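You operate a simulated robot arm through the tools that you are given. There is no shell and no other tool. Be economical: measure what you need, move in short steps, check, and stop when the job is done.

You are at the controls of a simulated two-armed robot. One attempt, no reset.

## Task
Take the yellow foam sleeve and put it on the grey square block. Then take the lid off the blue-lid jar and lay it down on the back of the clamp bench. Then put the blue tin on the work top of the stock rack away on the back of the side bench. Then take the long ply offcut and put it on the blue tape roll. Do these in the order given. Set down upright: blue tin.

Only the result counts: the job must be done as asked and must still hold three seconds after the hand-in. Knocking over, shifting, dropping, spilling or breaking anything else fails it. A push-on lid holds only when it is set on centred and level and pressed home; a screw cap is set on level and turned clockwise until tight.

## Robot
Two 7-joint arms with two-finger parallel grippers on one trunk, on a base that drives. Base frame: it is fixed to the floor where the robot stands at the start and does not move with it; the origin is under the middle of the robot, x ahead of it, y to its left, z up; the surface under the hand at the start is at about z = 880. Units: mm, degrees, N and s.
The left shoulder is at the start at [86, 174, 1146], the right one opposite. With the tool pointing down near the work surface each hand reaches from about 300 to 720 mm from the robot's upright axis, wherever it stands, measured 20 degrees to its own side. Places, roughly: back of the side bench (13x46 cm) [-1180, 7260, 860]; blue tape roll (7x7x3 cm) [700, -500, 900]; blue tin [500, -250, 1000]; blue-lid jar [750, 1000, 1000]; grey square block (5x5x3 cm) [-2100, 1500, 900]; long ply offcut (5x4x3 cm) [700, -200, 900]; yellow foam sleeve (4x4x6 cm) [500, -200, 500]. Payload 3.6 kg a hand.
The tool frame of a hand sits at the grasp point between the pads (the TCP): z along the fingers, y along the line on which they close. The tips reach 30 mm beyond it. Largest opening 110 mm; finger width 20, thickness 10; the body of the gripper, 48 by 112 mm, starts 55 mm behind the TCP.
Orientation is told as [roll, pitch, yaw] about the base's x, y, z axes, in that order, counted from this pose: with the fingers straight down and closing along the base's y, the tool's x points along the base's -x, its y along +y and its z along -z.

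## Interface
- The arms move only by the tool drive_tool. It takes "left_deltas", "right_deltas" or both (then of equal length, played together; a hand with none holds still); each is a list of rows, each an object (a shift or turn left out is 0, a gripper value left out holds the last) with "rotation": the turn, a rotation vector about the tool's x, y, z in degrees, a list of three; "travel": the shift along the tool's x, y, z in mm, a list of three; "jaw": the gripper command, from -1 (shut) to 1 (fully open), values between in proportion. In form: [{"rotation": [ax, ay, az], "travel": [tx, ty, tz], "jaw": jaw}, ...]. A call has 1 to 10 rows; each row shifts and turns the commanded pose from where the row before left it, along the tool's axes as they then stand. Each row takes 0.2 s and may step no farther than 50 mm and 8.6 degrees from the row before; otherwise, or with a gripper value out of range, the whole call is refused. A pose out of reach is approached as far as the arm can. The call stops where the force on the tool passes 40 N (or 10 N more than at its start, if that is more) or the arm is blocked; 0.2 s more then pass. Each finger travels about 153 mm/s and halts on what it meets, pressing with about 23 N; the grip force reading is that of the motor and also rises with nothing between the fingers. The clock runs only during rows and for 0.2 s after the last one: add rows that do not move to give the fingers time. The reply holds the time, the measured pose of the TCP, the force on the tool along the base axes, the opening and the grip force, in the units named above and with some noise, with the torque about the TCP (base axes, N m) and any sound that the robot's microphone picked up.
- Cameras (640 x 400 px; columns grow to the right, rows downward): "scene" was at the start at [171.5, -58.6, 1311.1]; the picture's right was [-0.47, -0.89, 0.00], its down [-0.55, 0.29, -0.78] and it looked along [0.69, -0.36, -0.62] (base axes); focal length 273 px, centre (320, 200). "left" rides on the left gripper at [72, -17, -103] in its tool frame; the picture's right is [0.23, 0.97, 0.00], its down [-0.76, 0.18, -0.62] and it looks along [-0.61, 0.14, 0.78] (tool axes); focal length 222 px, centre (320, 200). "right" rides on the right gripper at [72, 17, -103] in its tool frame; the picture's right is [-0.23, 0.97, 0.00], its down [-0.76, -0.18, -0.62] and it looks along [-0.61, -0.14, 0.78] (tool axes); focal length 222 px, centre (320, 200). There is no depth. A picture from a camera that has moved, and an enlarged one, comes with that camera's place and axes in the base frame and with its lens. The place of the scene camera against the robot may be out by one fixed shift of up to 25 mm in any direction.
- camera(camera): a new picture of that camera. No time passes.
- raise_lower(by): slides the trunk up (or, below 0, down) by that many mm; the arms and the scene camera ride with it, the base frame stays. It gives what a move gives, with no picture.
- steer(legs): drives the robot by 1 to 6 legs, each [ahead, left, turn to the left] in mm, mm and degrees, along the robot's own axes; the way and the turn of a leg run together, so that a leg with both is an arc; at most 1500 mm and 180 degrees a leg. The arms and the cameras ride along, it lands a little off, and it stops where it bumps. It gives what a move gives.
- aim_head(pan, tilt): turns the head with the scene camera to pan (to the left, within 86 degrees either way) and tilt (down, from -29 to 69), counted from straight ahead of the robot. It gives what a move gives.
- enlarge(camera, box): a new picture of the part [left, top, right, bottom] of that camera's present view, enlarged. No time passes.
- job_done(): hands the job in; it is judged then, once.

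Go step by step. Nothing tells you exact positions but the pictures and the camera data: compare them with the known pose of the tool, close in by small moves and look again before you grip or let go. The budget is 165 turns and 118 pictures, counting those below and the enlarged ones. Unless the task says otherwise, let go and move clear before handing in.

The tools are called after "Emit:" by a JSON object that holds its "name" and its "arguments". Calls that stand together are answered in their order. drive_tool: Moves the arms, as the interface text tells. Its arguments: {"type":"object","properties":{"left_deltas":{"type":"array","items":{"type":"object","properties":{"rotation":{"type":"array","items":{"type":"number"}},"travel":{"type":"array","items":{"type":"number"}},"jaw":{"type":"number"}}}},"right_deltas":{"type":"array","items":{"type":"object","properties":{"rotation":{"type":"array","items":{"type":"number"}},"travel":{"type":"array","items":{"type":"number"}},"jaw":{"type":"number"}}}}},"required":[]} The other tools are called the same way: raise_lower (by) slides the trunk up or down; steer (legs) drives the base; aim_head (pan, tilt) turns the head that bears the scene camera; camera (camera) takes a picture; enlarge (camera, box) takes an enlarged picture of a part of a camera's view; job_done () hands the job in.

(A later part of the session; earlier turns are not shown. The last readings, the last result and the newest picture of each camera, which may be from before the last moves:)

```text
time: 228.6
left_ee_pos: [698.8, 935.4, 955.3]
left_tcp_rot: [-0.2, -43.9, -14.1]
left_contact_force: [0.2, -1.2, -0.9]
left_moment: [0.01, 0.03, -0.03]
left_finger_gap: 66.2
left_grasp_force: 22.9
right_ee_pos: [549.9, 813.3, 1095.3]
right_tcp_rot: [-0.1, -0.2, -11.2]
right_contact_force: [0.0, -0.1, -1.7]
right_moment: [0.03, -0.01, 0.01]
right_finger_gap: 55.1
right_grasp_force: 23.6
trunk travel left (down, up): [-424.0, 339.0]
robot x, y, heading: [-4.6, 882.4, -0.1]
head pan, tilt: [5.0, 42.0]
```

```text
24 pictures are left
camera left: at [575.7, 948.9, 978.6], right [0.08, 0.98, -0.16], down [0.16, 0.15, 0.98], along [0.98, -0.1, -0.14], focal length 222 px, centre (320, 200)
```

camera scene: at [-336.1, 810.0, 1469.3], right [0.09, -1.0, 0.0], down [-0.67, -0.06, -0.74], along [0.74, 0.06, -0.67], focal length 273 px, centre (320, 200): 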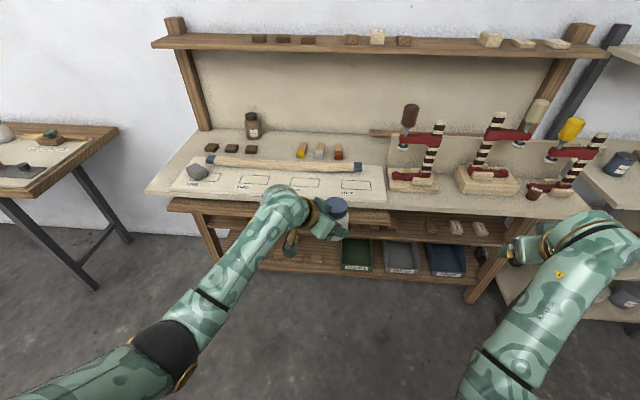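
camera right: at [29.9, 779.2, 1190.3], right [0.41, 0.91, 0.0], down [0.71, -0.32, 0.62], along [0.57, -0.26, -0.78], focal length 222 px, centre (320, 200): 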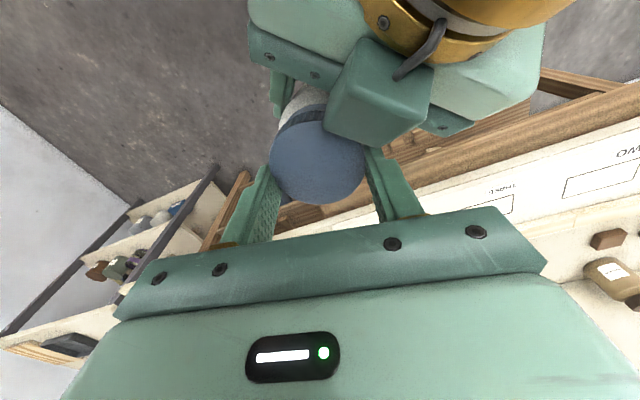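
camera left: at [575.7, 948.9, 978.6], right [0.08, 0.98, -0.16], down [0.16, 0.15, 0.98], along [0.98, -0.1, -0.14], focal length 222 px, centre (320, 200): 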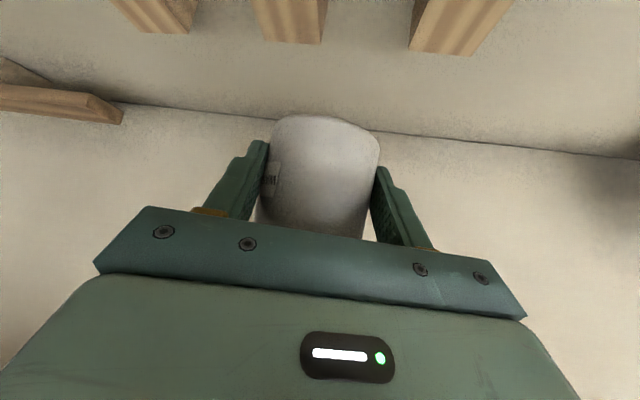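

The jar is well placed. I'll make a small sideways correction and lower it to the bench with the trunk.

Emit:
{"name": "drive_tool", "arguments": {"left_deltas": [{"travel": [-4.2, 9.7, 4]}, {}]}}

Emit:
{"name": "raise_lower", "arguments": {"by": -50}}

Emit:
{"name": "raise_lower", "arguments": {"by": -5}}

```text
time: 229.2
left_ee_pos: [705.2, 944.2, 954.7]
left_tcp_rot: [-0.2, -43.9, -14.1]
left_contact_force: [0.6, -0.2, -1.7]
left_moment: [-0.05, 0.05, 0.0]
left_finger_gap: 66.2
left_grasp_force: 23.6
right_ee_pos: [551.7, 813.3, 1095.7]
right_tcp_rot: [0.0, -0.2, -11.2]
right_contact_force: [-0.2, -0.9, 0.7]
right_moment: [0.01, 0.0, -0.01]
right_finger_gap: 55.0
right_grasp_force: 23.4
trunk travel left (down, up): [-424.0, 339.0]
robot x, y, heading: [-8.0, 883.4, 0.1]
head pan, tilt: [5.0, 42.0]
```

```text
time: 230.1
left_ee_pos: [706.4, 944.6, 905.8]
left_tcp_rot: [-0.2, -43.8, -14.0]
left_contact_force: [0.3, -0.1, -1.9]
left_moment: [0.01, -0.02, -0.01]
left_finger_gap: 65.9
left_grasp_force: 23.2
right_ee_pos: [555.7, 813.5, 1031.9]
right_tcp_rot: [-0.3, 1.3, -11.2]
right_contact_force: [-1.0, 0.8, -0.2]
right_moment: [-0.01, -0.03, 0.02]
right_finger_gap: 55.2
right_grasp_force: 22.5
trunk travel left (down, up): [-374.0, 389.0]
robot x, y, heading: [-7.3, 881.6, 0.1]
head pan, tilt: [5.0, 42.0]
```

```text
time: 230.6
left_ee_pos: [705.8, 943.5, 899.5]
left_tcp_rot: [-0.2, -43.9, -14.2]
left_contact_force: [-0.4, -0.9, -0.8]
left_moment: [0.0, 0.02, -0.04]
left_finger_gap: 66.1
left_grasp_force: 23.3
right_ee_pos: [556.5, 813.5, 1025.0]
right_tcp_rot: [-0.3, 1.3, -11.3]
right_contact_force: [-0.5, 0.0, 0.8]
right_moment: [0.0, -0.01, 0.01]
right_finger_gap: 54.9
right_grasp_force: 22.8
trunk travel left (down, up): [-369.0, 394.0]
robot x, y, heading: [-9.4, 886.8, 0.3]
head pan, tilt: [5.0, 42.0]
```

Emit:
{"name": "raise_lower", "arguments": {"by": -2}}

Emit:
{"name": "raise_lower", "arguments": {"by": -2}}

Emit:
{"name": "enlarge", "arguments": {"camera": "left", "box": [200, 60, 440, 210]}}

```text
time: 231.2
left_ee_pos: [705.9, 942.5, 898.6]
left_tcp_rot: [-0.3, -44.1, -14.1]
left_contact_force: [1.7, 1.4, 5.6]
left_moment: [-0.09, -0.22, 0.06]
left_finger_gap: 65.8
left_grasp_force: 23.4
right_ee_pos: [556.8, 814.1, 1023.9]
right_tcp_rot: [-0.3, 1.2, -11.2]
right_contact_force: [-0.5, -0.3, -0.4]
right_moment: [0.01, -0.01, 0.02]
right_finger_gap: 54.9
right_grasp_force: 23.5
trunk travel left (down, up): [-367.0, 396.0]
robot x, y, heading: [-7.1, 878.9, -0.3]
head pan, tilt: [5.0, 42.0]
```

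```text
time: 231.7
left_ee_pos: [706.3, 942.8, 898.9]
left_tcp_rot: [-0.2, -44.2, -14.1]
left_contact_force: [1.2, 2.4, 12.7]
left_moment: [-0.1, -0.48, 0.06]
left_finger_gap: 65.6
left_grasp_force: 22.6
right_ee_pos: [556.8, 815.4, 1021.3]
right_tcp_rot: [-0.2, 1.2, -11.1]
right_contact_force: [-0.9, -0.5, -0.3]
right_moment: [0.0, 0.02, -0.06]
right_finger_gap: 55.4
right_grasp_force: 23.1
trunk travel left (down, up): [-365.0, 398.0]
robot x, y, heading: [-7.9, 880.2, -0.0]
head pan, tilt: [5.0, 42.0]
```

```text
2.67 times, centred on (320, 135) of left
camera zoom: at [583.5, 957.2, 922.0], right [0.08, 0.98, -0.16], down [0.15, 0.15, 0.98], along [0.98, -0.1, -0.14], focal length 592 px, centre (320, 373)
```

zoom: 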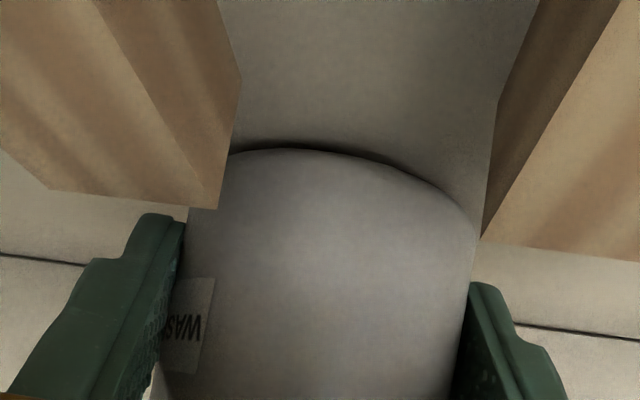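

The jar is seated on the bench. I'll release it and retract the left hand along its axis.

Emit:
{"name": "drive_tool", "arguments": {"left_deltas": [{"jaw": 0.3}, {"jaw": 0.6}, {"jaw": 0.95}, {}, {"travel": [0, 0, -20]}, {"travel": [0, 0, -30]}, {"travel": [0, 0, -35]}, {"travel": [0, 0, -35]}, {"travel": [0, 0, -35]}, {}]}}

Emit:
{"name": "camera", "arguments": {"camera": "left"}}

```text
time: 234.1
left_ee_pos: [626.9, 991.6, 1061.6]
left_tcp_rot: [4.2, -49.3, -15.7]
left_contact_force: [0.7, 0.5, 1.5]
left_moment: [-0.02, 0.0, -0.01]
left_finger_gap: 107.3
left_grasp_force: 0.1
right_ee_pos: [558.2, 815.1, 1021.1]
right_tcp_rot: [-0.3, 1.2, -11.2]
right_contact_force: [0.1, -0.5, -0.2]
right_moment: [-0.02, 0.0, -0.01]
right_finger_gap: 55.3
right_grasp_force: 23.2
trunk travel left (down, up): [-365.0, 398.0]
robot x, y, heading: [-4.6, 884.8, -0.3]
head pan, tilt: [5.0, 42.0]
stopped in row 10 (left hand): the arm was blocked; the commanded pose is now the measured one
```

```text
22 pictures are left
camera left: at [503.1, 1001.4, 1073.6], right [0.07, 0.99, -0.13], down [0.05, 0.12, 0.99], along [1.0, -0.07, -0.04], focal length 222 px, centre (320, 200)
```

left: 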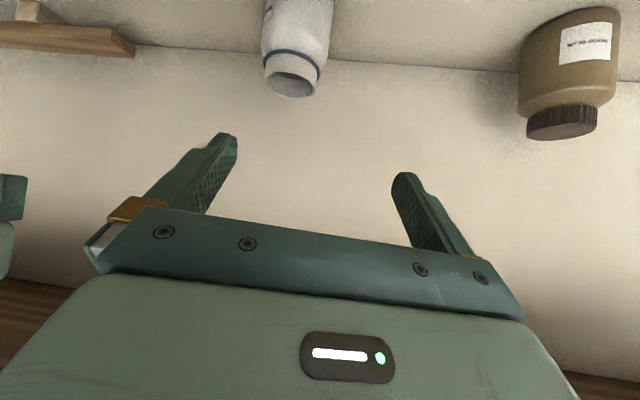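

The jar stands open at its spot. Next I'll tilt the right hand forward 25° to stay under the shelf edge and lower the lid toward the back of the bench, to the right of the jar.

Emit:
{"name": "drive_tool", "arguments": {"right_deltas": [{"rotation": [0, -8.5, 0]}, {"rotation": [0, -8.5, 0]}, {"rotation": [0, -8.5, 0]}, {"travel": [10, 0, 25]}, {"travel": [10, 0, 25]}, {"travel": [0, 0, 10]}, {}]}}

Emit:
{"name": "drive_tool", "arguments": {"right_deltas": [{"travel": [-27, 10, 12]}, {"travel": [-27, 10, 12]}, {"travel": [-27, 10, 12]}, {"travel": [-27, 10, 12]}, {}]}}

Emit:
{"name": "camera", "arguments": {"camera": "right"}}

```text
time: 235.9
left_ee_pos: [627.9, 992.6, 1060.1]
left_tcp_rot: [4.4, -49.2, -15.8]
left_contact_force: [0.5, -1.2, 0.1]
left_moment: [0.02, 0.03, 0.0]
left_finger_gap: 107.2
left_grasp_force: 0.0
right_ee_pos: [587.0, 788.7, 985.7]
right_tcp_rot: [-1.3, -28.0, -12.3]
right_contact_force: [0.4, 0.1, 0.2]
right_moment: [-0.01, -0.03, -0.01]
right_finger_gap: 55.0
right_grasp_force: 22.6
trunk travel left (down, up): [-365.0, 398.0]
robot x, y, heading: [-6.9, 876.6, -0.3]
head pan, tilt: [5.0, 42.0]
stopped in row 7 (right hand): the arm was blocked; the commanded pose is now the measured one
```

```text
time: 237.1
left_ee_pos: [627.7, 991.5, 1060.2]
left_tcp_rot: [4.3, -49.1, -15.8]
left_contact_force: [-0.4, 0.9, 0.2]
left_moment: [0.03, 0.01, -0.06]
left_finger_gap: 107.5
left_grasp_force: 0.0
right_ee_pos: [660.8, 801.9, 992.4]
right_tcp_rot: [-1.0, -27.8, -12.0]
right_contact_force: [-0.4, 0.1, -0.1]
right_moment: [0.03, 0.02, -0.01]
right_finger_gap: 55.2
right_grasp_force: 23.0
right hand out of reach, approached as far as the arm can: row 3, 4
trunk travel left (down, up): [-365.0, 398.0]
robot x, y, heading: [-8.3, 879.8, -0.2]
head pan, tilt: [5.0, 42.0]
```

```text
21 pictures are left
camera right: at [554.4, 842.3, 1048.9], right [0.41, 0.91, 0.09], down [0.34, -0.24, 0.91], along [0.85, -0.34, -0.41], focal length 222 px, centre (320, 200)
```

right: 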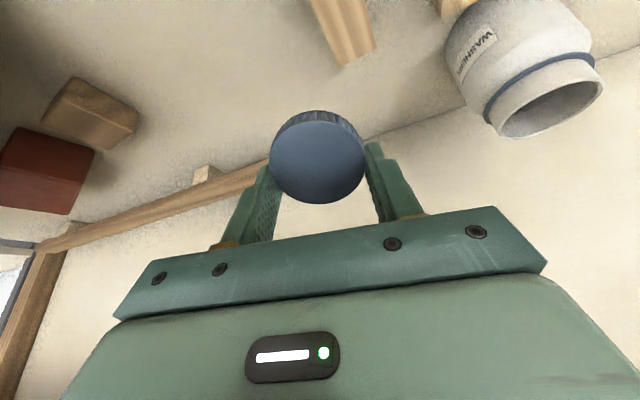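

The reach ends at x ≈ 661, and lowering the trunk also leans it forward. I'll lower 60 mm and then extend.

Emit:
{"name": "raise_lower", "arguments": {"by": -60}}

Emit:
{"name": "drive_tool", "arguments": {"right_deltas": [{"travel": [-18, 5, 9]}, {"travel": [-18, 5, 9]}, {"travel": [-18, 5, 9]}, {}]}}

```text
time: 238.1
left_ee_pos: [631.2, 1005.2, 1002.5]
left_tcp_rot: [6.3, -49.1, -16.4]
left_contact_force: [0.0, 0.3, 0.5]
left_moment: [0.0, -0.02, 0.03]
left_finger_gap: 107.4
left_grasp_force: 0.1
right_ee_pos: [659.4, 800.4, 930.8]
right_tcp_rot: [-0.9, -27.9, -12.2]
right_contact_force: [0.5, 0.0, 0.2]
right_moment: [0.01, 0.0, -0.02]
right_finger_gap: 54.9
right_grasp_force: 23.0
trunk travel left (down, up): [-305.0, 458.0]
robot x, y, heading: [-5.1, 878.6, -0.2]
head pan, tilt: [5.0, 42.0]
```

```text
time: 239.1
left_ee_pos: [631.5, 1004.2, 1002.0]
left_tcp_rot: [6.3, -49.2, -16.4]
left_contact_force: [0.5, 0.1, 0.7]
left_moment: [-0.01, 0.02, 0.01]
left_finger_gap: 107.3
left_grasp_force: 0.0
right_ee_pos: [679.3, 798.6, 931.5]
right_tcp_rot: [-0.9, -27.8, -12.1]
right_contact_force: [-0.1, -0.5, -0.4]
right_moment: [-0.05, 0.0, 0.02]
right_finger_gap: 54.7
right_grasp_force: 23.4
right hand out of reach, approached as far as the arm can: row 2, 3
trunk travel left (down, up): [-305.0, 458.0]
robot x, y, heading: [-9.1, 882.7, -0.1]
head pan, tilt: [5.0, 42.0]
```

I'm still short. A better stance is with the target on the right hand's own side, so I'll raise, back off, shift the base left 140 mm and the right hand right 96 mm, then re-approach.

Emit:
{"name": "raise_lower", "arguments": {"by": 60}}

Emit:
{"name": "steer", "arguments": {"legs": [[-320, 0, 0], [0, 140, 0]]}}

Emit:
{"name": "drive_tool", "arguments": {"right_deltas": [{"travel": [5, -25, 0]}, {"travel": [5, -25, 0]}, {"travel": [5, -25, 0]}, {"travel": [5, -25, 0]}, {}]}}

```text
time: 240.1
left_ee_pos: [631.0, 1006.9, 1058.9]
left_tcp_rot: [6.3, -48.8, -16.4]
left_contact_force: [1.3, -0.3, -0.1]
left_moment: [0.03, 0.0, 0.03]
left_finger_gap: 107.7
left_grasp_force: 0.0
right_ee_pos: [675.2, 798.9, 1017.1]
right_tcp_rot: [-0.2, -30.0, -12.1]
right_contact_force: [0.1, -0.1, -1.5]
right_moment: [0.01, 0.04, 0.0]
right_finger_gap: 54.8
right_grasp_force: 22.9
trunk travel left (down, up): [-365.0, 398.0]
robot x, y, heading: [-5.7, 881.0, 0.1]
head pan, tilt: [5.0, 42.0]
```

```text
time: 243.1
left_ee_pos: [311.4, 1148.4, 1064.5]
left_tcp_rot: [6.1, -49.4, -16.1]
left_contact_force: [-0.3, 0.5, -0.6]
left_moment: [-0.02, 0.0, -0.01]
left_finger_gap: 107.0
left_grasp_force: 0.1
right_ee_pos: [354.7, 944.4, 1018.1]
right_tcp_rot: [-0.4, -30.0, -11.8]
right_contact_force: [0.1, 0.6, 0.4]
right_moment: [-0.05, 0.0, -0.05]
right_finger_gap: 55.0
right_grasp_force: 23.0
trunk travel left (down, up): [-365.0, 398.0]
robot x, y, heading: [-327.9, 1021.5, 0.2]
head pan, tilt: [5.0, 42.0]
```

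```text
time: 244.3
left_ee_pos: [312.6, 1151.9, 1063.1]
left_tcp_rot: [6.5, -49.3, -16.2]
left_contact_force: [0.7, 0.7, -0.1]
left_moment: [-0.01, -0.01, -0.02]
left_finger_gap: 107.1
left_grasp_force: 0.0
right_ee_pos: [315.9, 848.6, 1009.1]
right_tcp_rot: [-0.3, -30.1, -12.0]
right_contact_force: [1.5, 0.1, -0.2]
right_moment: [0.03, 0.02, 0.02]
right_finger_gap: 54.8
right_grasp_force: 23.2
trunk travel left (down, up): [-365.0, 398.0]
robot x, y, heading: [-324.3, 1019.6, 0.3]
head pan, tilt: [5.0, 42.0]
```

Emit:
{"name": "drive_tool", "arguments": {"right_deltas": [{"travel": [-28, 5, 16]}, {"travel": [-28, 5, 16]}, {"travel": [-14, 4, 8]}, {}]}}

```text
time: 245.3
left_ee_pos: [312.6, 1150.5, 1064.7]
left_tcp_rot: [6.7, -49.3, -16.2]
left_contact_force: [0.4, 0.4, 0.2]
left_moment: [0.04, 0.03, 0.01]
left_finger_gap: 107.5
left_grasp_force: 0.1
right_ee_pos: [396.2, 846.9, 1010.7]
right_tcp_rot: [-0.2, -30.0, -11.9]
right_contact_force: [0.0, 0.2, 0.5]
right_moment: [0.01, 0.01, 0.01]
right_finger_gap: 55.2
right_grasp_force: 22.9
trunk travel left (down, up): [-365.0, 398.0]
robot x, y, heading: [-323.8, 1020.7, 0.1]
head pan, tilt: [5.0, 42.0]
```

Now the right hand has full range. I'll lower a bit to stay under the shelf edge and drive in.

Emit:
{"name": "raise_lower", "arguments": {"by": -45}}

Emit:
{"name": "steer", "arguments": {"legs": [[318, -8, 0]]}}

Emit:
{"name": "camera", "arguments": {"camera": "right"}}

```text
time: 246.2
left_ee_pos: [312.4, 1160.0, 1019.4]
left_tcp_rot: [7.8, -49.2, -16.5]
left_contact_force: [-0.1, -0.1, -0.1]
left_moment: [0.01, 0.0, -0.01]
left_finger_gap: 107.4
left_grasp_force: 0.1
right_ee_pos: [398.3, 845.2, 966.1]
right_tcp_rot: [-0.3, -29.9, -12.0]
right_contact_force: [1.0, 0.8, 0.8]
right_moment: [0.03, 0.02, 0.0]
right_finger_gap: 55.1
right_grasp_force: 23.3
trunk travel left (down, up): [-320.0, 443.0]
robot x, y, heading: [-326.5, 1023.0, 0.0]
head pan, tilt: [5.0, 42.0]
```

```text
time: 248.3
left_ee_pos: [632.5, 1150.2, 1019.8]
left_tcp_rot: [7.8, -49.4, -16.7]
left_contact_force: [-0.3, 0.4, -0.6]
left_moment: [-0.01, 0.04, -0.01]
left_finger_gap: 107.4
left_grasp_force: 0.0
right_ee_pos: [715.8, 836.8, 962.5]
right_tcp_rot: [-0.3, -29.9, -11.9]
right_contact_force: [0.1, 1.1, 0.3]
right_moment: [-0.01, 0.02, -0.01]
right_finger_gap: 55.1
right_grasp_force: 22.6
trunk travel left (down, up): [-320.0, 443.0]
robot x, y, heading: [-10.2, 1010.8, 0.2]
head pan, tilt: [5.0, 42.0]
```

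```text
20 pictures are left
camera right: at [607.8, 877.9, 1016.0], right [0.4, 0.91, 0.11], down [0.3, -0.24, 0.92], along [0.87, -0.33, -0.37], focal length 222 px, centre (320, 200)
```

right: 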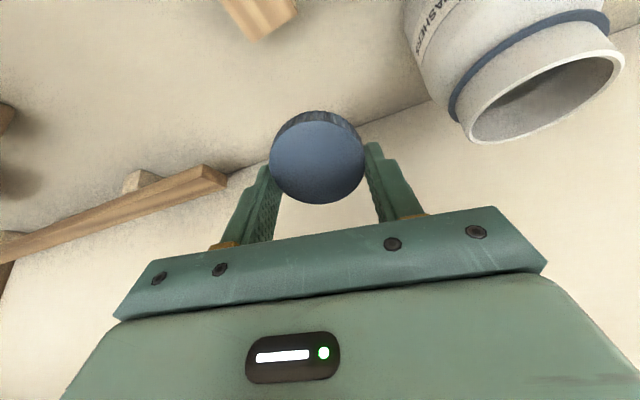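

The spot between the jar and the wooden bar is clear. I'll lower the lid and level it a bit.

Emit:
{"name": "raise_lower", "arguments": {"by": -38}}

Emit:
{"name": "drive_tool", "arguments": {"right_deltas": [{"rotation": [0, 6, 0]}, {"rotation": [0, 6, 0]}, {}]}}

Emit:
{"name": "raise_lower", "arguments": {"by": -12}}

```text
time: 249.1
left_ee_pos: [633.8, 1161.0, 984.7]
left_tcp_rot: [9.2, -49.4, -17.1]
left_contact_force: [0.3, -0.9, 0.7]
left_moment: [0.01, 0.01, -0.03]
left_finger_gap: 107.4
left_grasp_force: 0.1
right_ee_pos: [715.0, 836.9, 927.2]
right_tcp_rot: [-0.3, -30.0, -12.0]
right_contact_force: [0.3, -0.1, -0.1]
right_moment: [0.01, -0.01, -0.03]
right_finger_gap: 55.2
right_grasp_force: 22.7
trunk travel left (down, up): [-282.0, 481.0]
robot x, y, heading: [-12.6, 1016.6, 0.2]
head pan, tilt: [5.0, 42.0]
```

```text
time: 249.9
left_ee_pos: [633.2, 1158.7, 985.3]
left_tcp_rot: [9.3, -49.5, -17.2]
left_contact_force: [0.2, 0.9, -0.2]
left_moment: [-0.01, -0.02, -0.02]
left_finger_gap: 107.5
left_grasp_force: 0.1
right_ee_pos: [715.0, 837.4, 927.9]
right_tcp_rot: [-0.4, -18.1, -12.1]
right_contact_force: [1.4, 0.5, -0.5]
right_moment: [-0.01, -0.02, 0.03]
right_finger_gap: 55.1
right_grasp_force: 23.1
trunk travel left (down, up): [-282.0, 481.0]
robot x, y, heading: [-9.8, 1014.2, -0.1]
head pan, tilt: [5.0, 42.0]
```

```text
time: 250.5
left_ee_pos: [633.7, 1158.1, 974.6]
left_tcp_rot: [9.3, -49.7, -17.3]
left_contact_force: [-0.3, -0.6, -0.6]
left_moment: [0.04, 0.03, -0.04]
left_finger_gap: 107.2
left_grasp_force: 0.0
right_ee_pos: [714.7, 837.4, 914.5]
right_tcp_rot: [-0.3, -18.0, -12.2]
right_contact_force: [-0.5, 0.1, 1.1]
right_moment: [0.01, -0.02, -0.02]
right_finger_gap: 55.1
right_grasp_force: 23.8
trunk travel left (down, up): [-270.0, 493.0]
robot x, y, heading: [-13.3, 1012.7, -0.1]
head pan, tilt: [5.0, 42.0]
```

There is room, so I'll make it fully level and lower gently to contact.

Emit:
{"name": "drive_tool", "arguments": {"right_deltas": [{"rotation": [0, 6, 0]}, {"rotation": [0, 6, 0]}, {"rotation": [0, 6, 0]}, {}]}}

Emit:
{"name": "drive_tool", "arguments": {"right_deltas": [{"travel": [0, 0, 5]}, {"travel": [0, 0, 5]}, {"travel": [0, 0, 4]}, {}]}}

```text
time: 251.5
left_ee_pos: [635.1, 1158.4, 973.7]
left_tcp_rot: [9.3, -49.6, -17.3]
left_contact_force: [-1.6, 0.2, 0.2]
left_moment: [-0.01, 0.02, -0.01]
left_finger_gap: 107.4
left_grasp_force: 0.0
right_ee_pos: [683.2, 827.2, 934.6]
right_tcp_rot: [-0.2, -3.0, -12.2]
right_contact_force: [1.3, 0.8, 0.7]
right_moment: [-0.02, -0.03, 0.0]
right_finger_gap: 55.1
right_grasp_force: 22.8
right hand out of reach, approached as far as the arm can: row 1, 2, 3
trunk travel left (down, up): [-270.0, 493.0]
robot x, y, heading: [-13.0, 1011.2, -0.1]
head pan, tilt: [5.0, 42.0]
```

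```text
time: 252.5
left_ee_pos: [633.7, 1158.5, 973.2]
left_tcp_rot: [9.4, -49.5, -17.3]
left_contact_force: [-0.9, -0.3, -0.1]
left_moment: [-0.01, -0.02, -0.01]
left_finger_gap: 107.4
left_grasp_force: 0.1
right_ee_pos: [683.4, 824.7, 921.3]
right_tcp_rot: [-0.2, -3.2, -12.2]
right_contact_force: [-0.8, 0.9, -0.6]
right_moment: [-0.01, -0.02, 0.02]
right_finger_gap: 55.2
right_grasp_force: 23.6
trunk travel left (down, up): [-270.0, 493.0]
robot x, y, heading: [-10.7, 1016.4, -0.1]
head pan, tilt: [5.0, 42.0]
```

Emit:
{"name": "drive_tool", "arguments": {"right_deltas": [{"rotation": [0, -5, 0], "travel": [-10, 4, 0]}, {"rotation": [0, -5, 0], "travel": [-15, 7, 3]}, {"rotation": [0, -3, 0], "travel": [-15, 7, 4]}, {}, {"travel": [0, 0, 5]}, {}]}}

Emit:
{"name": "raise_lower", "arguments": {"by": -6}}

Emit:
{"name": "raise_lower", "arguments": {"by": -4}}

Emit:
{"name": "raise_lower", "arguments": {"by": -3}}

```text
time: 253.9
left_ee_pos: [633.5, 1158.6, 972.4]
left_tcp_rot: [9.2, -49.5, -17.3]
left_contact_force: [0.0, 0.1, 0.4]
left_moment: [0.03, -0.02, -0.01]
left_finger_gap: 107.4
left_grasp_force: 0.1
right_ee_pos: [720.4, 835.7, 917.0]
right_tcp_rot: [-0.2, -16.0, -12.2]
right_contact_force: [-0.1, -0.7, 0.9]
right_moment: [0.01, -0.01, 0.02]
right_finger_gap: 54.9
right_grasp_force: 22.6
right hand out of reach, approached as far as the arm can: row 3
trunk travel left (down, up): [-270.0, 493.0]
robot x, y, heading: [-8.2, 1016.7, -0.1]
head pan, tilt: [5.0, 42.0]
```

```text
time: 254.5
left_ee_pos: [633.9, 1158.1, 967.7]
left_tcp_rot: [9.3, -49.6, -17.2]
left_contact_force: [-0.2, 0.4, -0.2]
left_moment: [-0.02, 0.0, 0.0]
left_finger_gap: 107.4
left_grasp_force: 0.1
right_ee_pos: [722.2, 835.2, 910.7]
right_tcp_rot: [-0.3, -15.9, -12.2]
right_contact_force: [0.2, -0.6, 0.5]
right_moment: [0.01, 0.01, 0.01]
right_finger_gap: 55.1
right_grasp_force: 23.2
trunk travel left (down, up): [-264.0, 499.0]
robot x, y, heading: [-10.0, 1013.7, 0.3]
head pan, tilt: [5.0, 42.0]
```

```text
time: 255.0
left_ee_pos: [633.8, 1157.8, 963.5]
left_tcp_rot: [9.4, -49.6, -17.2]
left_contact_force: [0.5, 1.2, 0.8]
left_moment: [0.0, 0.0, -0.03]
left_finger_gap: 107.2
left_grasp_force: 0.0
right_ee_pos: [720.7, 834.6, 907.3]
right_tcp_rot: [-0.3, -16.1, -12.1]
right_contact_force: [-0.7, 0.5, 0.0]
right_moment: [0.01, -0.01, 0.02]
right_finger_gap: 55.1
right_grasp_force: 22.9
trunk travel left (down, up): [-260.0, 503.0]
robot x, y, heading: [-10.7, 1014.5, 0.0]
head pan, tilt: [5.0, 42.0]
```

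```text
time: 255.5
left_ee_pos: [634.4, 1158.8, 960.0]
left_tcp_rot: [9.3, -49.6, -17.3]
left_contact_force: [0.0, -0.5, 0.2]
left_moment: [0.0, 0.03, 0.0]
left_finger_gap: 107.1
left_grasp_force: 0.0
right_ee_pos: [722.9, 835.3, 904.6]
right_tcp_rot: [-0.3, -16.0, -12.1]
right_contact_force: [-0.6, 0.6, -0.9]
right_moment: [0.04, 0.02, 0.02]
right_finger_gap: 54.9
right_grasp_force: 23.4
trunk travel left (down, up): [-257.0, 506.0]
robot x, y, heading: [-8.8, 1010.9, 0.3]
head pan, tilt: [5.0, 42.0]
```

Emit:
{"name": "raise_lower", "arguments": {"by": -4}}

Emit:
{"name": "raise_lower", "arguments": {"by": -4}}

Emit:
{"name": "camera", "arguments": {"camera": "right"}}

```text
time: 256.1
left_ee_pos: [633.6, 1157.8, 957.9]
left_tcp_rot: [9.3, -49.6, -17.3]
left_contact_force: [0.0, 0.0, 0.5]
left_moment: [0.02, -0.03, -0.02]
left_finger_gap: 107.4
left_grasp_force: 0.1
right_ee_pos: [723.0, 835.8, 900.5]
right_tcp_rot: [-0.3, -16.0, -12.1]
right_contact_force: [0.3, 0.8, -0.5]
right_moment: [0.02, 0.02, 0.02]
right_finger_gap: 55.2
right_grasp_force: 22.9
trunk travel left (down, up): [-253.0, 510.0]
robot x, y, heading: [-13.3, 1016.7, -0.1]
head pan, tilt: [5.0, 42.0]
```

```text
time: 256.6
left_ee_pos: [635.0, 1158.2, 952.4]
left_tcp_rot: [9.4, -49.7, -17.3]
left_contact_force: [0.4, 0.3, -0.1]
left_moment: [0.03, -0.01, 0.02]
left_finger_gap: 107.2
left_grasp_force: 0.0
right_ee_pos: [723.0, 835.8, 897.3]
right_tcp_rot: [-0.2, -16.1, -12.1]
right_contact_force: [0.2, 0.6, 0.8]
right_moment: [-0.01, 0.02, -0.03]
right_finger_gap: 55.0
right_grasp_force: 22.9
trunk travel left (down, up): [-249.0, 514.0]
robot x, y, heading: [-8.9, 1011.9, -0.1]
head pan, tilt: [5.0, 42.0]
```

```text
19 pictures are left
camera right: at [630.2, 873.2, 974.6], right [0.42, 0.91, 0.06], down [0.51, -0.29, 0.81], along [0.75, -0.31, -0.58], focal length 222 px, centre (320, 200)
```

right: 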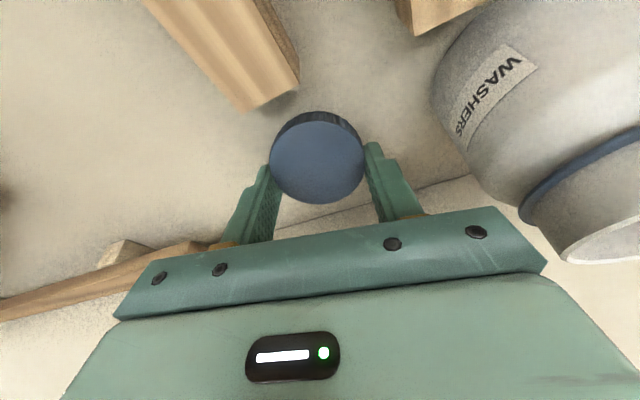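

The fingertips and lid are only a few mm above the bench. I'll lower 3 mm more and release.

Emit:
{"name": "raise_lower", "arguments": {"by": -3}}

Emit:
{"name": "drive_tool", "arguments": {"right_deltas": [{"jaw": 0.1}, {"jaw": 0.25}, {}, {"travel": [0, 0, -15]}, {"travel": [0, 0, -25]}, {"travel": [0, 0, -30]}, {}]}}

Emit:
{"name": "camera", "arguments": {"camera": "right"}}

```text
time: 257.1
left_ee_pos: [632.7, 1158.6, 950.7]
left_tcp_rot: [9.3, -49.6, -17.3]
left_contact_force: [-0.8, 0.0, -0.2]
left_moment: [-0.01, -0.01, 0.01]
left_finger_gap: 107.3
left_grasp_force: 0.1
right_ee_pos: [722.7, 836.3, 895.2]
right_tcp_rot: [-0.3, -16.2, -12.1]
right_contact_force: [2.7, 0.0, 13.5]
right_moment: [0.08, 0.26, 0.0]
right_finger_gap: 55.2
right_grasp_force: 23.7
trunk travel left (down, up): [-246.0, 517.0]
robot x, y, heading: [-6.9, 1015.6, 0.2]
head pan, tilt: [5.0, 42.0]
```

```text
time: 258.7
left_ee_pos: [635.8, 1157.6, 949.2]
left_tcp_rot: [9.4, -49.5, -17.3]
left_contact_force: [0.9, -0.7, -0.4]
left_moment: [-0.02, 0.0, -0.03]
left_finger_gap: 107.2
left_grasp_force: 0.0
right_ee_pos: [705.2, 839.6, 960.4]
right_tcp_rot: [-0.2, -15.9, -12.1]
right_contact_force: [-1.0, 0.1, 0.4]
right_moment: [0.03, -0.03, -0.02]
right_finger_gap: 68.7
right_grasp_force: 0.0
trunk travel left (down, up): [-246.0, 517.0]
robot x, y, heading: [-11.5, 1014.2, 0.0]
head pan, tilt: [5.0, 42.0]
```

```text
18 pictures are left
camera right: at [611.6, 877.2, 1039.4], right [0.42, 0.91, 0.06], down [0.51, -0.29, 0.81], along [0.75, -0.31, -0.58], focal length 222 px, centre (320, 200)
```

right: 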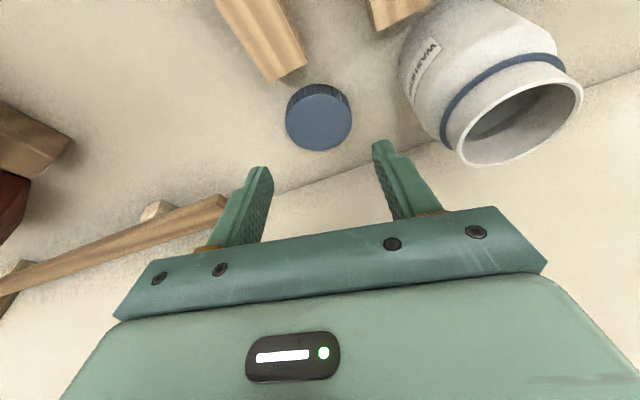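

The lid lies flat on the back of the bench and the jar is open and upright beside it. I'll raise clear, back away and move over to the rack for the tin.

Emit:
{"name": "raise_lower", "arguments": {"by": 60}}

Emit:
{"name": "steer", "arguments": {"legs": [[-480, 0, 0], [0, -1290, 0], [130, 0, 0]]}}

Emit:
{"name": "aim_head", "arguments": {"pan": 0, "tilt": 35}}

Emit:
{"name": "camera", "arguments": {"camera": "scene"}}

```text
time: 259.7
left_ee_pos: [628.6, 1157.8, 1007.3]
left_tcp_rot: [9.7, -49.3, -17.5]
left_contact_force: [0.1, 0.4, -1.3]
left_moment: [0.01, -0.01, 0.0]
left_finger_gap: 107.2
left_grasp_force: 0.1
right_ee_pos: [691.9, 840.6, 1003.7]
right_tcp_rot: [-0.2, -14.4, -11.9]
right_contact_force: [0.1, -0.2, 0.4]
right_moment: [0.01, 0.01, 0.02]
right_finger_gap: 68.9
right_grasp_force: 0.1
trunk travel left (down, up): [-306.0, 457.0]
robot x, y, heading: [-10.8, 1012.8, -0.1]
head pan, tilt: [5.0, 42.0]
```

```text
time: 261.0
left_ee_pos: [537.9, 1189.2, 1039.7]
left_tcp_rot: [14.1, -52.0, -18.5]
left_contact_force: [0.4, 0.2, 0.7]
left_moment: [-0.01, 0.03, -0.04]
left_finger_gap: 107.3
left_grasp_force: 0.2
right_ee_pos: [611.3, 859.1, 1025.0]
right_tcp_rot: [-0.5, -15.4, -9.4]
right_contact_force: [-0.7, 1.1, -0.1]
right_moment: [-0.15, 0.02, -0.06]
right_finger_gap: 68.7
right_grasp_force: 0.1
trunk travel left (down, up): [-306.0, 457.0]
robot x, y, heading: [-97.8, 1017.5, 0.4]
head pan, tilt: [5.0, 42.0]
stopped in leg 1: the robot was blocked; the commanded pose is now the measured one
```

```text
time: 261.7
left_ee_pos: [527.7, 1181.0, 1038.0]
left_tcp_rot: [13.5, -51.9, -18.7]
left_contact_force: [-0.6, -0.6, 0.0]
left_moment: [0.01, -0.01, 0.0]
left_finger_gap: 107.3
left_grasp_force: 0.0
right_ee_pos: [599.2, 856.1, 1030.1]
right_tcp_rot: [-0.4, -16.1, -9.7]
right_contact_force: [-0.1, -0.1, 0.3]
right_moment: [0.0, -0.02, 0.0]
right_finger_gap: 68.8
right_grasp_force: 0.1
trunk travel left (down, up): [-306.0, 457.0]
robot x, y, heading: [-100.0, 1009.5, 0.4]
head pan, tilt: [0.0, 35.0]
```

```text
17 pictures are left
camera scene: at [61.8, 994.5, 1360.8], right [0.0, -1.0, 0.0], down [-0.57, 0.0, -0.82], along [0.82, 0.0, -0.57], focal length 273 px, centre (320, 200)
```

scene: 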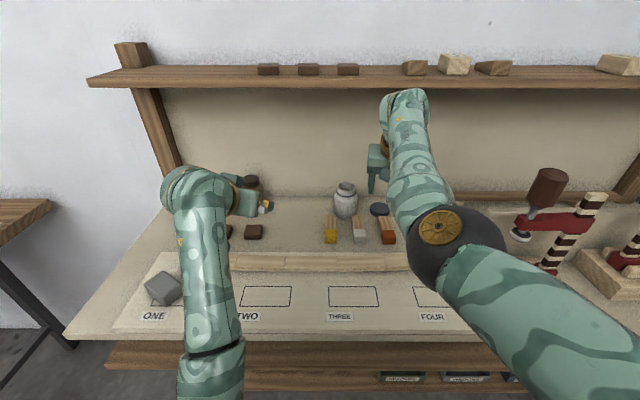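

The right wrist caught under the shelf edge when I raised; shelf items all look undisturbed. I'll lower again before backing off.

Emit:
{"name": "raise_lower", "arguments": {"by": -50}}

Emit:
{"name": "steer", "arguments": {"legs": [[-380, 0, 0]]}}

```text
time: 262.6
left_ee_pos: [530.5, 1186.6, 988.3]
left_tcp_rot: [14.6, -51.9, -19.0]
left_contact_force: [-0.4, 0.1, 1.0]
left_moment: [-0.01, 0.0, 0.01]
left_finger_gap: 107.3
left_grasp_force: 0.1
right_ee_pos: [601.7, 854.9, 979.2]
right_tcp_rot: [-0.4, -15.9, -9.5]
right_contact_force: [-0.2, -0.6, -0.1]
right_moment: [-0.02, -0.02, -0.03]
right_finger_gap: 68.8
right_grasp_force: 0.0
trunk travel left (down, up): [-256.0, 507.0]
robot x, y, heading: [-99.2, 1012.9, 0.3]
head pan, tilt: [0.0, 35.0]
```

```text
time: 265.0
left_ee_pos: [150.5, 1183.5, 989.3]
left_tcp_rot: [14.6, -51.9, -18.9]
left_contact_force: [-0.3, 0.1, -0.2]
left_moment: [0.02, -0.01, 0.03]
left_finger_gap: 107.1
left_grasp_force: 0.0
right_ee_pos: [220.1, 855.4, 978.6]
right_tcp_rot: [-0.4, -15.9, -9.5]
right_contact_force: [0.1, -0.2, -0.1]
right_moment: [0.02, -0.01, 0.0]
right_finger_gap: 68.6
right_grasp_force: 0.1
trunk travel left (down, up): [-256.0, 507.0]
robot x, y, heading: [-478.6, 1007.8, 0.5]
head pan, tilt: [0.0, 35.0]
```

Now I'll level the left hand's roll and pitch and drive over in front of the rack.

Emit:
{"name": "drive_tool", "arguments": {"left_deltas": [{"rotation": [-7.3, 0, 0]}, {"rotation": [-7.3, 0, 0]}, {"rotation": [0, 7, 0]}, {"rotation": [-6, 0, -6]}, {"rotation": [-6, 0, -6]}, {}]}}

Emit:
{"name": "steer", "arguments": {"legs": [[0, -1300, 0], [150, 0, 0]]}}

Emit:
{"name": "aim_head", "arguments": {"pan": 5, "tilt": 30}}

Emit:
{"name": "camera", "arguments": {"camera": "scene"}}

Emit:
{"name": "camera", "arguments": {"camera": "left"}}

```text
time: 266.4
left_ee_pos: [151.6, 1187.3, 991.9]
left_tcp_rot: [25.8, -51.2, 2.3]
left_contact_force: [0.5, 0.2, 0.1]
left_moment: [0.03, 0.04, -0.06]
left_finger_gap: 107.5
left_grasp_force: 0.0
right_ee_pos: [222.3, 855.0, 979.2]
right_tcp_rot: [-0.5, -15.7, -9.6]
right_contact_force: [-0.4, 0.0, -0.6]
right_moment: [-0.01, 0.03, 0.02]
right_finger_gap: 68.7
right_grasp_force: 0.1
trunk travel left (down, up): [-256.0, 507.0]
robot x, y, heading: [-479.8, 1012.1, 0.2]
head pan, tilt: [0.0, 35.0]
```

```text
time: 274.0
left_ee_pos: [307.5, -127.4, 987.9]
left_tcp_rot: [25.8, -50.9, 1.8]
left_contact_force: [0.4, -0.5, 0.2]
left_moment: [0.0, 0.01, 0.02]
left_finger_gap: 107.6
left_grasp_force: 0.0
right_ee_pos: [377.8, -459.7, 975.1]
right_tcp_rot: [-0.4, -15.9, -9.9]
right_contact_force: [0.5, 0.5, 1.3]
right_moment: [0.0, 0.0, -0.02]
right_finger_gap: 68.9
right_grasp_force: 0.1
trunk travel left (down, up): [-256.0, 507.0]
robot x, y, heading: [-323.8, -305.3, 0.4]
head pan, tilt: [0.0, 35.0]
```

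```text
time: 274.6
left_ee_pos: [307.1, -127.1, 988.7]
left_tcp_rot: [26.0, -51.0, 1.7]
left_contact_force: [0.4, -0.3, 0.4]
left_moment: [0.01, -0.01, 0.01]
left_finger_gap: 107.5
left_grasp_force: 0.0
right_ee_pos: [377.2, -461.4, 977.0]
right_tcp_rot: [-0.4, -15.8, -9.8]
right_contact_force: [-1.1, -0.4, -0.7]
right_moment: [0.01, -0.05, 0.01]
right_finger_gap: 68.9
right_grasp_force: 0.1
trunk travel left (down, up): [-256.0, 507.0]
robot x, y, heading: [-324.2, -309.0, 0.1]
head pan, tilt: [5.0, 30.0]
```

```text
16 pictures are left
camera scene: at [-135.8, -312.6, 1316.8], right [0.09, -1.0, 0.0], down [-0.5, -0.04, -0.87], along [0.86, 0.08, -0.5], focal length 273 px, centre (320, 200)
```

scene: 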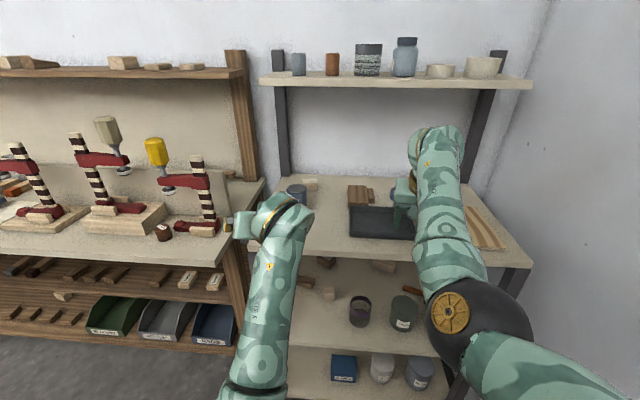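

```text
15 pictures are left
camera left: at [198.6, -191.3, 986.8], right [-0.5, 0.86, 0.09], down [-0.01, -0.11, 0.99], along [0.86, 0.5, 0.07], focal length 222 px, centre (320, 200)
```

left: 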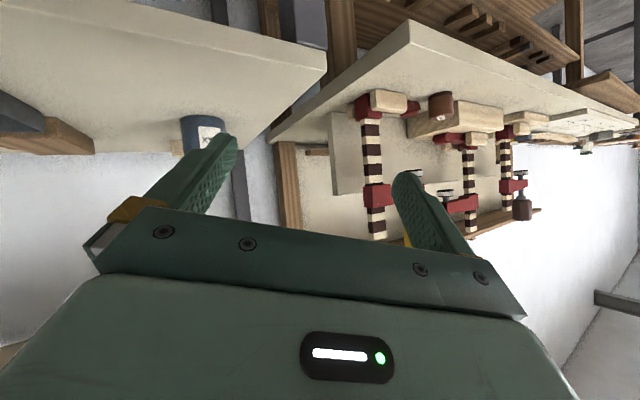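

I had the roll sign reversed for the left hand. I'll correct it, then move toward the tin.

Emit:
{"name": "drive_tool", "arguments": {"left_deltas": [{"rotation": [6.5, 0, 0]}, {"rotation": [6.5, 0, 0]}, {"rotation": [6.5, 0, 0]}, {"rotation": [6.5, 0, 0]}, {"rotation": [0, 6, 0]}, {}]}}

Emit:
{"name": "camera", "arguments": {"camera": "left"}}

```text
time: 276.0
left_ee_pos: [307.6, -128.0, 988.4]
left_tcp_rot: [-0.2, -45.0, 1.8]
left_contact_force: [0.9, 0.1, 0.6]
left_moment: [0.02, 0.01, 0.0]
left_finger_gap: 107.3
left_grasp_force: 0.1
right_ee_pos: [377.2, -460.5, 978.4]
right_tcp_rot: [-0.3, -15.8, -9.8]
right_contact_force: [-0.2, 0.0, -0.4]
right_moment: [-0.04, 0.02, 0.0]
right_finger_gap: 68.6
right_grasp_force: 0.0
trunk travel left (down, up): [-256.0, 507.0]
robot x, y, heading: [-325.6, -303.1, 0.1]
head pan, tilt: [5.0, 30.0]
```

```text
14 pictures are left
camera left: at [184.8, -149.0, 1010.9], right [-0.19, 0.97, -0.16], down [0.09, 0.18, 0.98], along [0.98, 0.17, -0.13], focal length 222 px, centre (320, 200)
```

left: 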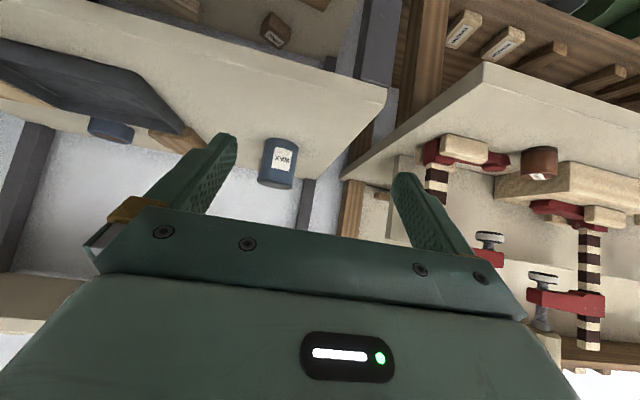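

The tin is at about (553, −167), z 880–955. I'll drive up and slide the left hand most of the way to it.

Emit:
{"name": "steer", "arguments": {"legs": [[170, -38, 0]]}}

Emit:
{"name": "drive_tool", "arguments": {"left_deltas": [{"jaw": 0.6, "travel": [0, 0, 15]}, {"travel": [0, 0, 20]}, {"travel": [0, 0, 15]}, {}]}}

Emit:
{"name": "camera", "arguments": {"camera": "left"}}

```text
time: 277.5
left_ee_pos: [478.8, -166.1, 987.4]
left_tcp_rot: [-0.1, -44.9, 1.8]
left_contact_force: [0.5, -1.0, -0.4]
left_moment: [-0.03, 0.0, 0.02]
left_finger_gap: 107.1
left_grasp_force: 0.0
right_ee_pos: [547.5, -498.4, 977.1]
right_tcp_rot: [-0.5, -15.8, -9.7]
right_contact_force: [0.4, 0.3, -0.6]
right_moment: [-0.02, 0.01, 0.02]
right_finger_gap: 68.6
right_grasp_force: 0.0
trunk travel left (down, up): [-256.0, 507.0]
robot x, y, heading: [-155.9, -340.9, 0.3]
head pan, tilt: [5.0, 30.0]
```

```text
time: 278.5
left_ee_pos: [511.8, -163.2, 953.2]
left_tcp_rot: [-0.1, -44.9, 1.9]
left_contact_force: [0.4, 0.3, 0.4]
left_moment: [-0.04, -0.01, 0.02]
left_finger_gap: 88.0
left_grasp_force: 0.1
right_ee_pos: [546.6, -498.5, 979.1]
right_tcp_rot: [-0.5, -15.8, -9.7]
right_contact_force: [0.7, 0.1, 0.2]
right_moment: [-0.02, -0.01, 0.02]
right_finger_gap: 69.0
right_grasp_force: 0.1
trunk travel left (down, up): [-256.0, 507.0]
robot x, y, heading: [-157.3, -339.3, -0.0]
head pan, tilt: [5.0, 30.0]
```

```text
13 pictures are left
camera left: at [390.7, -185.2, 975.1], right [-0.19, 0.97, -0.16], down [0.09, 0.18, 0.98], along [0.98, 0.17, -0.12], focal length 222 px, centre (320, 200)
```

left: 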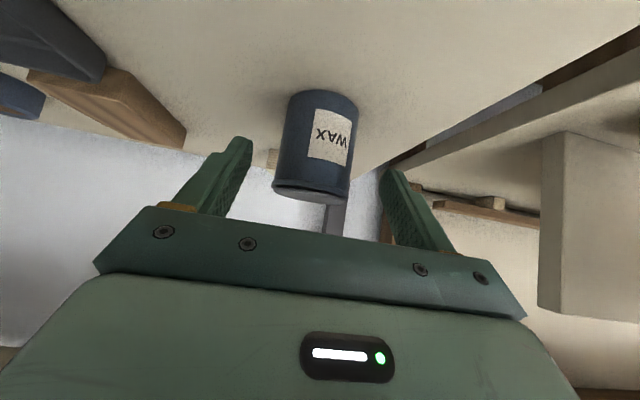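

Well aligned: the tin's axis is at about (563, −163). I'll move the last 55 mm and close.

Emit:
{"name": "drive_tool", "arguments": {"left_deltas": [{"travel": [-2, 0, 18]}, {"travel": [-2, 0, 18]}, {"travel": [-2, 0, 19]}, {}, {"jaw": 0.3}, {"jaw": 0.0}, {"jaw": -0.4}, {"jaw": -1}, {}, {}]}}

Emit:
{"name": "raise_lower", "arguments": {"by": 60}}

Emit:
{"name": "camera", "arguments": {"camera": "left"}}

```text
time: 280.7
left_ee_pos: [554.3, -164.1, 917.5]
left_tcp_rot: [-0.1, -44.9, 1.7]
left_contact_force: [0.6, -0.4, 0.7]
left_moment: [0.01, -0.06, -0.03]
left_finger_gap: 59.0
left_grasp_force: 22.7
right_ee_pos: [547.1, -499.4, 977.7]
right_tcp_rot: [-0.4, -15.9, -9.8]
right_contact_force: [0.8, -0.6, 0.1]
right_moment: [-0.02, -0.02, 0.01]
right_finger_gap: 68.5
right_grasp_force: 0.1
trunk travel left (down, up): [-256.0, 507.0]
robot x, y, heading: [-154.3, -342.4, 0.5]
head pan, tilt: [5.0, 30.0]
```

```text
time: 281.7
left_ee_pos: [556.7, -162.7, 976.2]
left_tcp_rot: [-0.1, -44.8, 1.8]
left_contact_force: [-0.1, 0.1, -2.7]
left_moment: [-0.02, 0.0, 0.03]
left_finger_gap: 59.2
left_grasp_force: 23.0
right_ee_pos: [547.7, -499.1, 1036.2]
right_tcp_rot: [-0.4, -15.6, -9.8]
right_contact_force: [0.9, 0.3, 0.3]
right_moment: [0.01, 0.02, 0.0]
right_finger_gap: 68.6
right_grasp_force: 0.1
trunk travel left (down, up): [-316.0, 447.0]
robot x, y, heading: [-153.4, -341.1, 0.1]
head pan, tilt: [5.0, 30.0]
```

```text
12 pictures are left
camera left: at [434.2, -184.0, 999.5], right [-0.19, 0.97, -0.16], down [0.1, 0.18, 0.98], along [0.98, 0.17, -0.13], focal length 222 px, centre (320, 200)
```

left: 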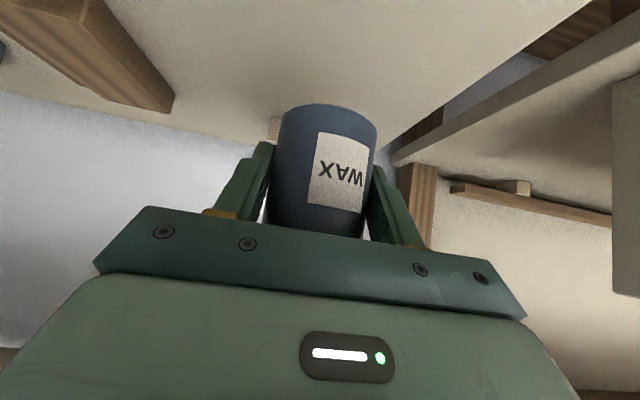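

The tin is securely held. I'll back out, turn toward the far side bench and drive part way, then look for obstacles.

Emit:
{"name": "steer", "arguments": {"legs": [[-340, 0, 0], [0, 0, 90], [1500, 0, 0], [600, 0, 0]]}}

Emit:
{"name": "aim_head", "arguments": {"pan": 0, "tilt": 12}}

Emit:
{"name": "camera", "arguments": {"camera": "scene"}}

```text
time: 297.8
left_ee_pos: [-687.2, 2458.9, 977.7]
left_tcp_rot: [0.0, -44.9, 92.3]
left_contact_force: [-0.4, -0.8, -2.5]
left_moment: [-0.03, 0.0, 0.06]
left_finger_gap: 58.9
left_grasp_force: 23.2
right_ee_pos: [-352.9, 2454.2, 1037.1]
right_tcp_rot: [-0.4, -15.8, 80.5]
right_contact_force: [0.1, 0.4, 0.0]
right_moment: [0.01, -0.02, -0.03]
right_finger_gap: 68.9
right_grasp_force: 0.0
trunk travel left (down, up): [-316.0, 447.0]
robot x, y, heading: [-508.9, 1753.7, 90.3]
head pan, tilt: [5.0, 30.0]
```

```text
time: 298.6
left_ee_pos: [-687.4, 2460.2, 977.8]
left_tcp_rot: [-0.1, -44.9, 92.1]
left_contact_force: [0.1, -0.4, -3.0]
left_moment: [0.02, 0.01, 0.03]
left_finger_gap: 58.9
left_grasp_force: 23.1
right_ee_pos: [-351.7, 2453.8, 1037.4]
right_tcp_rot: [-0.4, -15.8, 80.6]
right_contact_force: [0.0, -0.1, 0.0]
right_moment: [-0.04, -0.01, 0.01]
right_finger_gap: 68.8
right_grasp_force: 0.2
trunk travel left (down, up): [-316.0, 447.0]
robot x, y, heading: [-506.7, 1749.2, 90.7]
head pan, tilt: [0.0, 12.0]
```

```text
11 pictures are left
camera scene: at [-508.1, 1898.8, 1407.2], right [1.0, 0.01, 0.0], down [0.0, -0.21, -0.98], along [-0.01, 0.98, -0.21], focal length 273 px, centre (320, 200)
```

scene: 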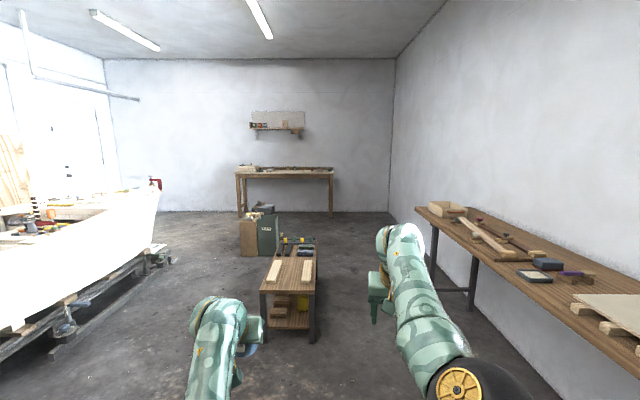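

I see a small table ahead, with a free corridor to its right, and the side bench on the far wall. I'll drive through the corridor and then over in front of the bench.

Emit:
{"name": "steer", "arguments": {"legs": [[0, -355, -0.6], [1500, 0, 0], [1500, 0, 0], [1300, 0, 0], [0, 850, 0]]}}

Emit:
{"name": "aim_head", "arguments": {"pan": 10, "tilt": 25}}

Emit:
{"name": "camera", "arguments": {"camera": "scene"}}

```text
time: 324.8
left_ee_pos: [-1217.9, 6744.7, 976.5]
left_tcp_rot: [-0.1, -44.8, 92.3]
left_contact_force: [-0.4, 0.1, -2.9]
left_moment: [0.0, -0.03, 0.0]
left_finger_gap: 58.8
left_grasp_force: 23.2
right_ee_pos: [-882.7, 6739.1, 1038.4]
right_tcp_rot: [-0.5, -15.8, 80.7]
right_contact_force: [-0.4, -0.3, 0.3]
right_moment: [0.01, -0.02, -0.03]
right_finger_gap: 68.7
right_grasp_force: 0.1
trunk travel left (down, up): [-316.0, 447.0]
robot x, y, heading: [-1032.5, 6036.3, 90.8]
head pan, tilt: [0.0, 12.0]
stopped in leg 5: the robot was blocked; the commanded pose is now the measured one
```

```text
time: 325.6
left_ee_pos: [-1216.1, 6744.3, 978.0]
left_tcp_rot: [-0.1, -44.9, 92.4]
left_contact_force: [0.9, -0.6, -2.4]
left_moment: [0.0, 0.04, 0.01]
left_finger_gap: 58.6
left_grasp_force: 22.6
right_ee_pos: [-880.4, 6739.5, 1037.4]
right_tcp_rot: [-0.4, -15.8, 80.7]
right_contact_force: [0.1, 0.2, 0.0]
right_moment: [0.04, 0.0, 0.01]
right_finger_gap: 69.1
right_grasp_force: 0.0
trunk travel left (down, up): [-316.0, 447.0]
robot x, y, heading: [-1033.5, 6037.6, 90.9]
head pan, tilt: [10.0, 25.0]
```

```text
10 pictures are left
camera scene: at [-1050.7, 6181.5, 1386.2], right [0.98, 0.19, 0.0], down [0.08, -0.42, -0.91], along [-0.17, 0.89, -0.42], focal length 273 px, centre (320, 200)
```

scene: 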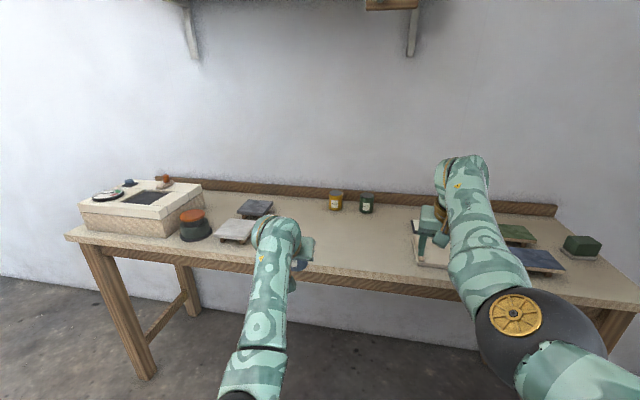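

The side bench is ahead and its back centre has two small jars. The free spot is left of the yellow jar, around x = −1320, y = 7240. I'll drive forward and then shift the left hand over.

Emit:
{"name": "steer", "arguments": {"legs": [[425, 0, -0.7]]}}

Emit:
{"name": "drive_tool", "arguments": {"left_deltas": [{"travel": [-5, 26, 5]}, {"travel": [-5, 26, 5]}, {"travel": [-5, 26, 5]}, {"travel": [-5, 26, 5]}, {}]}}

Emit:
{"name": "camera", "arguments": {"camera": "scene"}}

```text
time: 328.1
left_ee_pos: [-1210.1, 7170.5, 977.4]
left_tcp_rot: [-0.1, -44.9, 91.7]
left_contact_force: [-0.2, -0.4, -2.5]
left_moment: [0.0, 0.01, 0.03]
left_finger_gap: 58.7
left_grasp_force: 23.0
right_ee_pos: [-875.7, 7159.3, 1038.0]
right_tcp_rot: [-0.4, -15.7, 80.1]
right_contact_force: [-0.1, -0.2, 0.6]
right_moment: [-0.01, 0.01, -0.04]
right_finger_gap: 68.6
right_grasp_force: 0.0
trunk travel left (down, up): [-316.0, 447.0]
robot x, y, heading: [-1031.9, 6459.5, 89.8]
head pan, tilt: [10.0, 25.0]
```

```text
time: 329.3
left_ee_pos: [-1315.8, 7195.0, 975.9]
left_tcp_rot: [-0.1, -45.0, 91.7]
left_contact_force: [-0.4, 0.3, -2.6]
left_moment: [-0.03, -0.02, 0.02]
left_finger_gap: 58.9
left_grasp_force: 22.7
right_ee_pos: [-875.8, 7160.8, 1038.4]
right_tcp_rot: [-0.4, -15.8, 80.0]
right_contact_force: [0.6, 0.3, -0.7]
right_moment: [-0.02, -0.01, 0.03]
right_finger_gap: 68.5
right_grasp_force: 0.0
trunk travel left (down, up): [-316.0, 447.0]
robot x, y, heading: [-1033.4, 6456.6, 90.2]
head pan, tilt: [10.0, 25.0]
```

```text
9 pictures are left
camera scene: at [-1051.3, 6603.9, 1386.2], right [0.98, 0.17, 0.0], down [0.07, -0.42, -0.91], along [-0.16, 0.89, -0.42], focal length 273 px, centre (320, 200)
```

scene: 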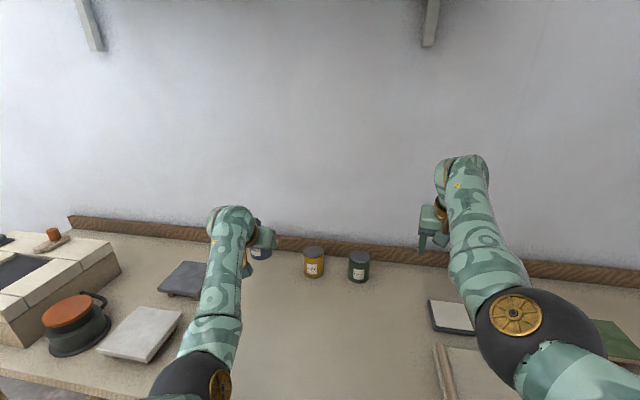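

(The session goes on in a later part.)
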